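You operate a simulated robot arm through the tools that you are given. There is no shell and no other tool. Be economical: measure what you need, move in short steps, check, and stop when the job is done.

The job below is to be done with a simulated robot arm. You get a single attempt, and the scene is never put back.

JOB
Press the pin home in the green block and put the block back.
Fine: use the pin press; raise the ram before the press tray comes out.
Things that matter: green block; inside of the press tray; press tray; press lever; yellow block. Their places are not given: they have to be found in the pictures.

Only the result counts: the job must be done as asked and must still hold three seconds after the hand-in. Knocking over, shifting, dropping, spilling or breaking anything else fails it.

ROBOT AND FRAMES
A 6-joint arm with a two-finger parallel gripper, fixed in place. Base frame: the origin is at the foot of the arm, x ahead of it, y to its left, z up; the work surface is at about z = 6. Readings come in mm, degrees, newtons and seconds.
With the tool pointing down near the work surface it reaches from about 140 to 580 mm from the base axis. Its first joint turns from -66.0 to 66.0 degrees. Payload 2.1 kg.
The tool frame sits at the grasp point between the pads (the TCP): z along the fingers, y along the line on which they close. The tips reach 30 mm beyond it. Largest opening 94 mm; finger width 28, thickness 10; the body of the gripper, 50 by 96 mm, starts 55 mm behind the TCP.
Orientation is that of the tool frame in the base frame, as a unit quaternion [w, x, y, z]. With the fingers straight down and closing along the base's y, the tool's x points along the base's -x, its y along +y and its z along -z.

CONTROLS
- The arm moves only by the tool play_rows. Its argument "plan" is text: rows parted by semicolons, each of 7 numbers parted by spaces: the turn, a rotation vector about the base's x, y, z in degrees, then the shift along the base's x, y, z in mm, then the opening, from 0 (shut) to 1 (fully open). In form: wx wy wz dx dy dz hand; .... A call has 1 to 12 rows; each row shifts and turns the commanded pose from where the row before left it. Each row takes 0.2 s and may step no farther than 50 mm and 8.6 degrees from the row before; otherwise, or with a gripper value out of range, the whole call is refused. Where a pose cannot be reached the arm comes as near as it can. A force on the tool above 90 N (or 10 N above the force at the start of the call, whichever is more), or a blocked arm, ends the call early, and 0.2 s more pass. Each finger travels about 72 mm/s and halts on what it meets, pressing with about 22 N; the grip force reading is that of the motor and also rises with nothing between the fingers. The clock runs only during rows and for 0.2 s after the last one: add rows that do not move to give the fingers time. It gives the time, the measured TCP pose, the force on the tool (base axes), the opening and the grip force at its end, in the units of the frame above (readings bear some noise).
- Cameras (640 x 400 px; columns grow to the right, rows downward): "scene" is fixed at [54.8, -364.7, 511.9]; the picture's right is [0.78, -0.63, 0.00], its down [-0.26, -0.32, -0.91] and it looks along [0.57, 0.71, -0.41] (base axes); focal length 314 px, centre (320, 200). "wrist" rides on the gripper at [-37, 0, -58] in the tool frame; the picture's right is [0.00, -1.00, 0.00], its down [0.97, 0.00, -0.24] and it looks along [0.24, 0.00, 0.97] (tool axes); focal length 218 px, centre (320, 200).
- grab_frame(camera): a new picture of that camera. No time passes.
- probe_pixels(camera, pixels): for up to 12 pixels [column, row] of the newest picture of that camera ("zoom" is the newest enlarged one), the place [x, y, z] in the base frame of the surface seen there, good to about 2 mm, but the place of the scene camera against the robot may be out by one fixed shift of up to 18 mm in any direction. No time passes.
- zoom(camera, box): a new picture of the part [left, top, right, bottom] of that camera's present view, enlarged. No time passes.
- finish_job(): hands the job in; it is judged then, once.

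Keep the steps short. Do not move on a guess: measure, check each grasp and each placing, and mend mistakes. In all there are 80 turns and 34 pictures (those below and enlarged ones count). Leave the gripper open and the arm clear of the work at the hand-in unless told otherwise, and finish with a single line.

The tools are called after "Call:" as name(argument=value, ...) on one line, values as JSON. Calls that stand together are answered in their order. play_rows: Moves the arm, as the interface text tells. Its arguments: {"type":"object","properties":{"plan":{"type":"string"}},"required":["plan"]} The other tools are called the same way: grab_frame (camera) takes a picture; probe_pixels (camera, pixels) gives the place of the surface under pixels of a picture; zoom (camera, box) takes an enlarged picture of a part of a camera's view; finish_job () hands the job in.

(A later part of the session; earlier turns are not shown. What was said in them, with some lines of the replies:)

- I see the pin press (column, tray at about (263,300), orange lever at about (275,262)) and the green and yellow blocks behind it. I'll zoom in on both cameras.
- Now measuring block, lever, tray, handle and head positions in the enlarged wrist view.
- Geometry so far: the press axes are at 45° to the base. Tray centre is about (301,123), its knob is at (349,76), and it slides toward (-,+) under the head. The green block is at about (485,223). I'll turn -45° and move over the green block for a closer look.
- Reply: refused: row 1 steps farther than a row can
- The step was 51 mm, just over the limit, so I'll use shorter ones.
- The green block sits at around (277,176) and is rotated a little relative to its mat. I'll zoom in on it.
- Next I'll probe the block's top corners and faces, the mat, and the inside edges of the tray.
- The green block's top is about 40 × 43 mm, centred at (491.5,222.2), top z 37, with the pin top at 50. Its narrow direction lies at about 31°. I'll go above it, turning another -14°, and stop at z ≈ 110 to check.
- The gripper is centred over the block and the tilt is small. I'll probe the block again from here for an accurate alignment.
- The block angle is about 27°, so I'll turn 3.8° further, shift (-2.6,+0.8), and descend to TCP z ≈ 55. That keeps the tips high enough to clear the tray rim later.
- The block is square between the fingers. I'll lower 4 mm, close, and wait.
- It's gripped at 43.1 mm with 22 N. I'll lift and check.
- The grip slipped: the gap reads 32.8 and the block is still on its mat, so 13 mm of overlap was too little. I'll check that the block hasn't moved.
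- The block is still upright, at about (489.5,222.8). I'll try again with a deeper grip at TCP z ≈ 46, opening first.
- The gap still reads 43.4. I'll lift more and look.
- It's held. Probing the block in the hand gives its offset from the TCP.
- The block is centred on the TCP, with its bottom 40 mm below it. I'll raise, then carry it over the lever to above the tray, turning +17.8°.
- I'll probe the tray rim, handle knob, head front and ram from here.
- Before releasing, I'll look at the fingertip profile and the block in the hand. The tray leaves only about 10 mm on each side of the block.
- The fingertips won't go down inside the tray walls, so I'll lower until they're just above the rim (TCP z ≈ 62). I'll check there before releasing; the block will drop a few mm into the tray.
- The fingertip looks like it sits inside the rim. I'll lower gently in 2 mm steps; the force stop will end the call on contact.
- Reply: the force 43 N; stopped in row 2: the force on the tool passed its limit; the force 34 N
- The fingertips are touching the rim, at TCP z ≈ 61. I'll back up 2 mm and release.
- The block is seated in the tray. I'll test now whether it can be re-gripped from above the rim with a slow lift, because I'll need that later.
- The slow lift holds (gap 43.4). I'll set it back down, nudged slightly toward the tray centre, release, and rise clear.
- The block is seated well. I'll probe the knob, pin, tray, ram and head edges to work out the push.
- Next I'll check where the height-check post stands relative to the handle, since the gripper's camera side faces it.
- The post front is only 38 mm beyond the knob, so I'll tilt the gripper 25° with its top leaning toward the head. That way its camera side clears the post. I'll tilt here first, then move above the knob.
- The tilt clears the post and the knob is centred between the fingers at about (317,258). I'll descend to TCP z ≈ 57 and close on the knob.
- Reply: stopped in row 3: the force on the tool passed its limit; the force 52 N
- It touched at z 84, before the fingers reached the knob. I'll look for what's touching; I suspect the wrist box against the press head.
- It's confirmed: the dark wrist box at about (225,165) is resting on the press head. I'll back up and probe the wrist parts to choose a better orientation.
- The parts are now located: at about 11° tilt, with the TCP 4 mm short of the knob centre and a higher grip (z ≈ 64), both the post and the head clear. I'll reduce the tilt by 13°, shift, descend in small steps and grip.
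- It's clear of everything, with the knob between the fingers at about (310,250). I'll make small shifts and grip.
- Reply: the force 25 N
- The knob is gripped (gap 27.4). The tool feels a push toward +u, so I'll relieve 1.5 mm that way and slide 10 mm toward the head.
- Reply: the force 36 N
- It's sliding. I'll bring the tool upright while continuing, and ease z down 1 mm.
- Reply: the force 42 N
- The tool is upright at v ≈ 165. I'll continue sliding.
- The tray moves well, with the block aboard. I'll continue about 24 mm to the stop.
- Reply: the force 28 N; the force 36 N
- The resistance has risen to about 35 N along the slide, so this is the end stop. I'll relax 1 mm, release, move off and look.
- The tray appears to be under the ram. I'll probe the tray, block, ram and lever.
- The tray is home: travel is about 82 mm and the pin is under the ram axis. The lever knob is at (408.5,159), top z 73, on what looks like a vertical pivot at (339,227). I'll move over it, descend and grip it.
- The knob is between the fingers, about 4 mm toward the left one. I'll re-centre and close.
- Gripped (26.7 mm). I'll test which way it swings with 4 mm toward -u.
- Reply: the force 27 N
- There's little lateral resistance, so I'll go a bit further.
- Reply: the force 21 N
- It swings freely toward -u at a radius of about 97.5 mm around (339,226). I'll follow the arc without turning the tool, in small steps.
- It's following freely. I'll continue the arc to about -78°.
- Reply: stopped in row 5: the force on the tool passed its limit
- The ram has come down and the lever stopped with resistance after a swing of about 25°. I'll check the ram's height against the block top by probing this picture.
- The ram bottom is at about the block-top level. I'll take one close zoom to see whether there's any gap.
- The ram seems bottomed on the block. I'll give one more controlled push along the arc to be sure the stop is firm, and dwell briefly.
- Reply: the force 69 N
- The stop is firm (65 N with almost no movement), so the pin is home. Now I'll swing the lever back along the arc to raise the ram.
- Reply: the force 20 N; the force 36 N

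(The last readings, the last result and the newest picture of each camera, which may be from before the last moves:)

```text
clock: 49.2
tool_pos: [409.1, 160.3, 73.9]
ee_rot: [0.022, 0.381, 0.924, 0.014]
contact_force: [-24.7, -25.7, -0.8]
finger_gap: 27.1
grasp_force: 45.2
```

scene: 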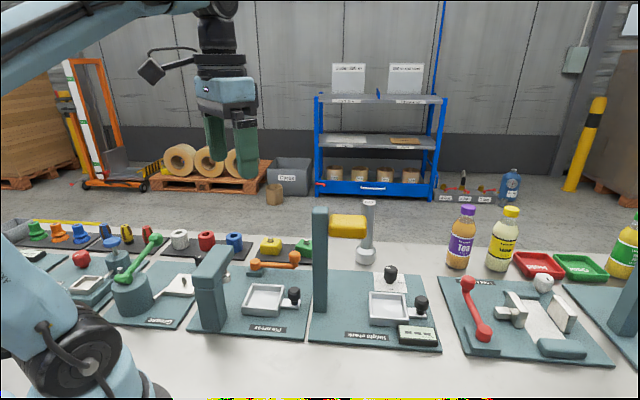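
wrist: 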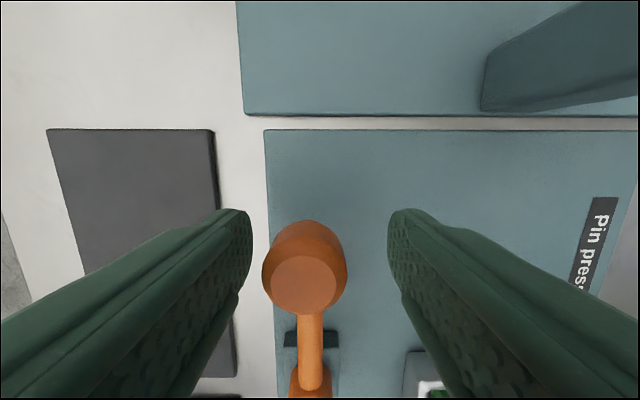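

The lever is back at its home stop. I'll release, rise, correct the small tilt, and move above the tray handle at about (286.5,138).

Call:
play_rows(plan="0 0 0 -1 -1 0 0.2; 0 0 0 0 0 0 0.6; 0 0 0 0 0 0 0.6; 0 0 0 0 0 35 0.6; -0.5 2.9 0 0 0 35 0.6; 0 0 0 -40 -7 0 0.6; 0 0 0 -40 -7 0 0.6; 0 0 0 -41.5 -7.5 0 0.6; 0 0 0 0 0 0 0.6; 0 0 0 0 0 0 0.6")

Call:
grab_frame(camera="wrist")

```text
clock: 51.5
tool_pos: [288.7, 140.5, 144.8]
ee_rot: [0.002, 0.38, 0.925, 0.003]
contact_force: [0.3, -0.1, -0.7]
finger_gap: 56.4
grasp_force: 0.0
```

```text
3 pictures are left
```

wrist: 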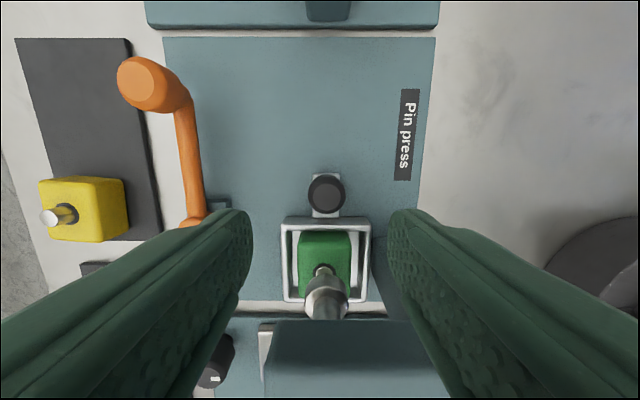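

The ram is up again. I'll probe the pin area, ram, handle knob and lever.

Call:
probe_pixels(camera="wrist", pixels=[[322, 268], [328, 284], [330, 300], [315, 270], [326, 250], [326, 193], [300, 290], [150, 85], [285, 225], [366, 225], [313, 276]])

```text
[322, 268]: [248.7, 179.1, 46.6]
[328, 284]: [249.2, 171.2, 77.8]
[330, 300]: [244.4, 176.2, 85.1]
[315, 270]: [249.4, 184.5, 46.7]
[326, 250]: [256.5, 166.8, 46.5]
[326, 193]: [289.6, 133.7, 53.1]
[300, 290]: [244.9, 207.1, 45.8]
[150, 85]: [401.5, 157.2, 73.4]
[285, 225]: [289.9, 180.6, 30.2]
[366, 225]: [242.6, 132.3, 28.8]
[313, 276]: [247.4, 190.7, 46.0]
```

The pin is flush (z 46.6 against block top 46.5) and the ram is up. I'll shift 3 mm toward -u, descend to z ≈ 63 and grip the handle.

Call:
play_rows(plan="0 0 0 -2.3 -2.3 -25 0.6; 0 0 0 0 0 -25 0.6; 0 0 0 0 0 -20 0.6; 0 0 0 0 0 -12 0.6; 0 0 0 0 0 0 0.6; 0 0 0 0 0 0 0.05; 0 0 0 0 0 0 0.05; 0 0 0 0 0 0 0.05; 0 0 0 0 0 0 0.05")

```text
clock: 53.5
tool_pos: [286.0, 138.5, 61.5]
ee_rot: [0.001, 0.381, 0.925, 0.003]
contact_force: [-14.1, -14.8, -15.7]
finger_gap: 27.4
grasp_force: 45.1
```

Gripped (27.4). I'll pull the tray out along +v slowly.

Call:
play_rows(plan="0 0 0 1.2 -3.2 0 0.05; 0 0 0 3.5 -3.5 0 0.05; 0 0 0 4 -4 0 0.05; 0 0 0 4 -4 0 0.05; 0 0 0 4 -4 0 0.05; 0 0 0 4 -4 0 0.05; 0 0 0 4 -4 0 0.05; 0 0 0 4 -4 0 0.05; 0 0 0 4 -4 0 0.05; 0 0 0 4 -4 0 0.05; 0 0 0 4 -4 0 0.05; 0 0 0 0 0 0 0.05")

```text
clock: 56.0
tool_pos: [328.8, 94.6, 60.6]
ee_rot: [0.003, 0.381, 0.925, 0.005]
contact_force: [5.6, 3.8, -26.4]
finger_gap: 27.4
grasp_force: 45.8
```

I'm at v ≈ 166, with about 21 mm left. I'll tilt 9° over the remaining pull to keep clear of the post.

Call:
play_rows(plan="0 0 0 3 -3 0 0.05; -2.1 -2.1 0 3 -3 0.5 0.05; -2.1 -2.1 0 3 -3 0.5 0.05; -2.1 -2.1 0 2.5 -2.5 0 0.05; 0 0 0 2 -2 0 0.05; 0 0 0 0 0 0 0.05; 0 0 0 0 0 0 0.05")

```text
clock: 57.6
tool_pos: [341.1, 81.8, 61.4]
ee_rot: [0.076, 0.379, 0.922, -0.023]
contact_force: [20.4, 15.7, 8.8]
finger_gap: 27.5
grasp_force: 44.9
```

Call:
play_rows(plan="0 0 0 1 -1 0 0.05; 0 0 0 1 -1 0 0.05; 0 0 0 0 0 0 0.05; 0 0 0 0 0 0 0.05")

```text
clock: 58.6
tool_pos: [342.9, 80.6, 62.7]
ee_rot: [0.076, 0.378, 0.922, -0.023]
contact_force: [19.3, 22.1, -32.3]
finger_gap: 27.3
grasp_force: 45.0
```

Call:
play_rows(plan="0 0 0 1 -1 0 0.05; 0 0 0 1 -1 0 0.05; 0 0 0 0 0 0 0.05; 0 0 0 0 0 0 0.05")

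```text
clock: 59.6
tool_pos: [344.0, 80.2, 61.2]
ee_rot: [0.071, 0.379, 0.923, -0.022]
contact_force: [-5.1, 30.0, 24.3]
finger_gap: 27.3
grasp_force: 45.2
```

The outer stop is reached (25 N against the pull). I'll relax, release, rise, return to upright and move above the block.

Call:
play_rows(plan="0 0 0 -1 1 0 0.05; 0 0 0 0 0 0 0.6; 0 0 0 0 0 0 0.6; 0 0 0 0 0 0 0.6; 0 0 0 0 0 35 0.6; 0 0 0 0 0 40 0.65; 0 0 0 -14 14 0 0.65; 3 3 0 -14 14 0 0.65; 2.9 2.9 0 -12.5 13.5 0 0.65; 0 0 0 0 0 0 0.65; 0 0 0 0 0 0 0.65")

Call:
grab_frame(camera="wrist")

```text
clock: 62.0
tool_pos: [303.5, 119.8, 137.0]
ee_rot: [0.007, 0.381, 0.925, 0.002]
contact_force: [0.4, -0.3, 0.6]
finger_gap: 61.2
grasp_force: 0.1
```

```text
2 pictures are left
```

wrist: 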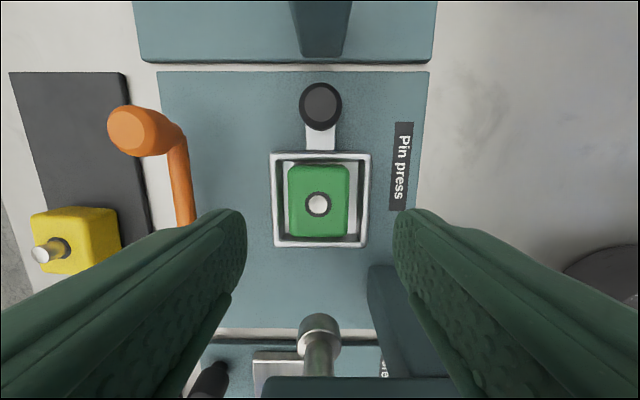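

The pin is flush and the tray is out. I'll probe the block for the re-grip.

Call:
probe_pixels(camera="wrist", pixels=[[272, 156], [368, 156], [318, 203], [293, 168], [346, 168], [292, 233], [345, 233], [320, 100], [70, 230], [38, 252]])

```text
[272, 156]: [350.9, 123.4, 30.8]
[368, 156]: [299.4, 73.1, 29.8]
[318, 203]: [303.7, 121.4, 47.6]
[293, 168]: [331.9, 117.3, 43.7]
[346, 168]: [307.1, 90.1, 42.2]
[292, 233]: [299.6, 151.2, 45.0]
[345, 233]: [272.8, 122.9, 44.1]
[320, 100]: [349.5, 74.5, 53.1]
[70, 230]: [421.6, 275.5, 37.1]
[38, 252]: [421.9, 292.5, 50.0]
```

The tray is fully out and the block centre is at about (303.3,121). I'll descend to TCP z ≈ 62 (just above the rim), grip, and lift slowly.

Call:
play_rows(plan="0.1 0.8 0 0.7 1 -30 0.65; 0 0 0 0 0 -25 0.65; 0 0 0 0 0 -15 0.65; 0 0 0 0 0 -5 0.65; 0 0 0 0 0 0 0.65; 0 0 0 0 0 0 0.65")

```text
clock: 63.5
tool_pos: [302.9, 122.0, 60.8]
ee_rot: [0.001, 0.38, 0.925, 0.0]
contact_force: [0.1, -0.5, -0.6]
finger_gap: 61.2
grasp_force: 0.1
```

No contact, at z 61. Closing and lifting slowly.

Call:
play_rows(plan="0 0 0 0 0 0 0.3; 0 0 0 0 0 0 0.3; 0 0 0 0 0 0 0.3; 0 0 0 0 0 0 0.3; 0 0 0 0 0 1 0.3; 0 0 0 0 0 2 0.3; 0 0 0 0 0 2.5 0.3; 0 0 0 0 0 3 0.3; 0 0 0 0 0 3 0.3; 0 0 0 0 0 4 0.3; 0 0 0 0 0 4 0.3; 0 0 0 0 0 0 0.3")

```text
clock: 66.0
tool_pos: [303.6, 122.9, 81.6]
ee_rot: [-0.001, 0.38, 0.925, 0.0]
contact_force: [0.3, 0.0, -1.0]
finger_gap: 43.4
grasp_force: 22.1
```

It's held (43.4 mm, about -1 N). I'll lift on gently to clear the lever.

Call:
play_rows(plan="0 0 0 0 0 4 0.3; 0 0 0 0 0 5 0.3; 0 0 0 0 0 6 0.3; 0 0 0 0 0 7 0.3; 0 0 0 0 0 8 0.3; 0 0 0 0 0 8 0.3; 0 0 0 0 0 7 0.3; 0 0 0 0 0 6 0.3; 0 0 0 0 0 4 0.3; 0 0 0 0 0 2 0.3; 0 0 0 0 0 0 0.3")

```text
clock: 68.5
tool_pos: [304.1, 120.8, 138.3]
ee_rot: [-0.001, 0.38, 0.925, 0.0]
contact_force: [-0.1, 0.0, -0.8]
finger_gap: 43.5
grasp_force: 22.1
```

Carrying it back over the mat with a smooth ramp, turning -17.8°.

Call:
play_rows(plan="0 0 -0.9 9.4 5.1 0 0.3; 0 0 -1.4 15 8.1 0 0.3; 0 0 -1.8 18.8 10.1 0 0.3; 0 0 -2 20.6 11.1 0 0.3; 0 0 -2 20.6 11.1 0 0.3; 0 0 -2 20.6 11.1 0 0.3; 0 0 -2 20.6 11.1 0 0.3; 0 0 -2 20.6 11.1 0 0.3; 0 0 -1.8 18.8 10.1 0 0.3; 0 0 -1.2 13.1 7.1 0 0.3; 0 0 -0.7 9.4 5 0 0.3; 0 0 0 0 0 0 0.3")

Call:
grab_frame(camera="wrist")

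```text
clock: 71.0
tool_pos: [491.2, 221.5, 138.4]
ee_rot: [0.001, 0.519, 0.854, 0.0]
contact_force: [0.0, 0.3, -1.0]
finger_gap: 43.6
grasp_force: 22.4
```

```text
1 pictures are left
```

wrist: 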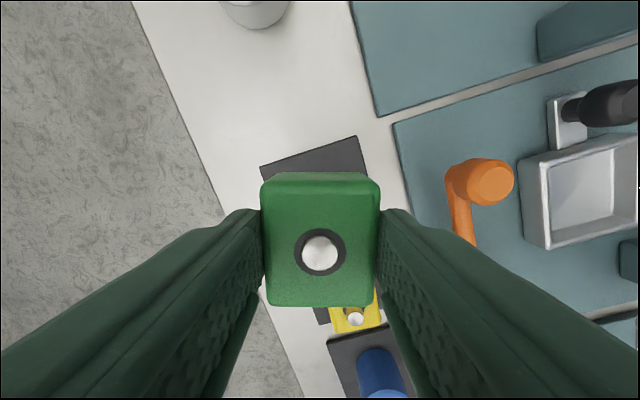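

Call:
probe_pixels(camera="wrist", pixels=[[320, 253], [268, 190], [374, 190], [270, 298], [372, 298], [315, 155], [318, 250], [270, 168], [357, 140]])

```text
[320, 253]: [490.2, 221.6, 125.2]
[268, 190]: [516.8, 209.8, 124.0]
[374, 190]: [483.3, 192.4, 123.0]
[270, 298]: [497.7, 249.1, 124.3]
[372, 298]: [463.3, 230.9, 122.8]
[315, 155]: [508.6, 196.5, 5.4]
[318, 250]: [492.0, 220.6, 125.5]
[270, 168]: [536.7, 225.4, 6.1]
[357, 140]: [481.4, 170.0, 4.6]
```

The block is at (490.9,221.3), 1 mm off target. I'll correct that and descend to just above the mat.

Call:
play_rows(plan="0 0 0 0.7 1.2 -5 0.3; 0 0 0 0 0 -10 0.3; 0 0 0 0 0 -13 0.3; 0 0 0 0 0 -14 0.3; 0 0 0 0 0 -14 0.3; 0 0 0 0 0 -12 0.3; 0 0 0 0 0 -8 0.3; 0 0 0 0 0 -5 0.3; 0 0 0 0 0 -2 0.3; 0 0 0 0 0 0 0.3; 0 0 0 0 0 0 0.3")

```text
clock: 73.5
tool_pos: [491.8, 223.5, 55.2]
ee_rot: [0.001, 0.52, 0.854, 0.0]
contact_force: [-0.3, 0.6, -1.8]
finger_gap: 43.6
grasp_force: 22.0
```

Lowering in 1 mm steps until contact.

Call:
play_rows(plan="0 0 0 0 0 -1 0.3; 0 0 0 0 0 -1 0.3; 0 0 0 0 0 0 0.3")

Call:
play_rows(plan="0 0 0 0 0 -1 0.3; 0 0 0 0 0 0 0.3")

```text
clock: 74.2
tool_pos: [492.7, 223.0, 53.6]
ee_rot: [0.0, 0.519, 0.855, 0.0]
contact_force: [0.2, 0.4, -0.9]
finger_gap: 43.2
grasp_force: 21.1
```

```text
clock: 74.8
tool_pos: [491.0, 222.2, 53.5]
ee_rot: [0.0, 0.519, 0.855, 0.0]
contact_force: [-0.2, -0.7, 0.0]
finger_gap: 43.4
grasp_force: 21.7
```

Call:
play_rows(plan="0 0 0 0 0 -1 0.3; 0 0 0 0 0 0 0.3")

```text
clock: 75.5
tool_pos: [492.6, 223.7, 51.8]
ee_rot: [0.001, 0.52, 0.854, 0.0]
contact_force: [-0.7, -1.5, 5.2]
finger_gap: 43.3
grasp_force: 22.0
```

There's contact at 5 N, so the block is on the mat. I'll release and rise straight up, well clear.

Call:
play_rows(plan="0 0 0 0 0 0 0.7; 0 0 0 0 0 0 0.7; 0 0 0 0 0 0 0.7; 0 0 0 0 0 20 0.8; 0 0 0 0 0 40 0.8; 0 0 0 0 0 45 1; 0 0 0 -20 0 45 1; 0 0 0 -20 0 20 1; 0 0 0 0 0 0 1; 0 0 0 0 0 0 1")

Call:
grab_frame(camera="wrist")

```text
clock: 77.7
tool_pos: [454.4, 223.4, 218.9]
ee_rot: [-0.001, 0.518, 0.855, 0.0]
contact_force: [0.1, 0.6, 1.0]
finger_gap: 94.2
grasp_force: 0.1
```

```text
0 pictures are left
```

wrist: 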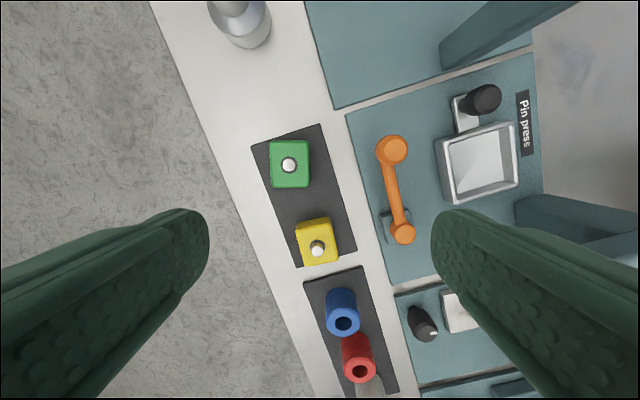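

The green block is back on its mat with the pin flush. The tray is out, the lever is home, the yellow block is undisturbed, and the gripper is open and clear, so I'm handing in.

Call:
finish_job()

```text
The job is handed in.
```

The green block's pin is pressed flush and the block is back in its place; the ram was raised before the press tray came out, and the job is handed in.
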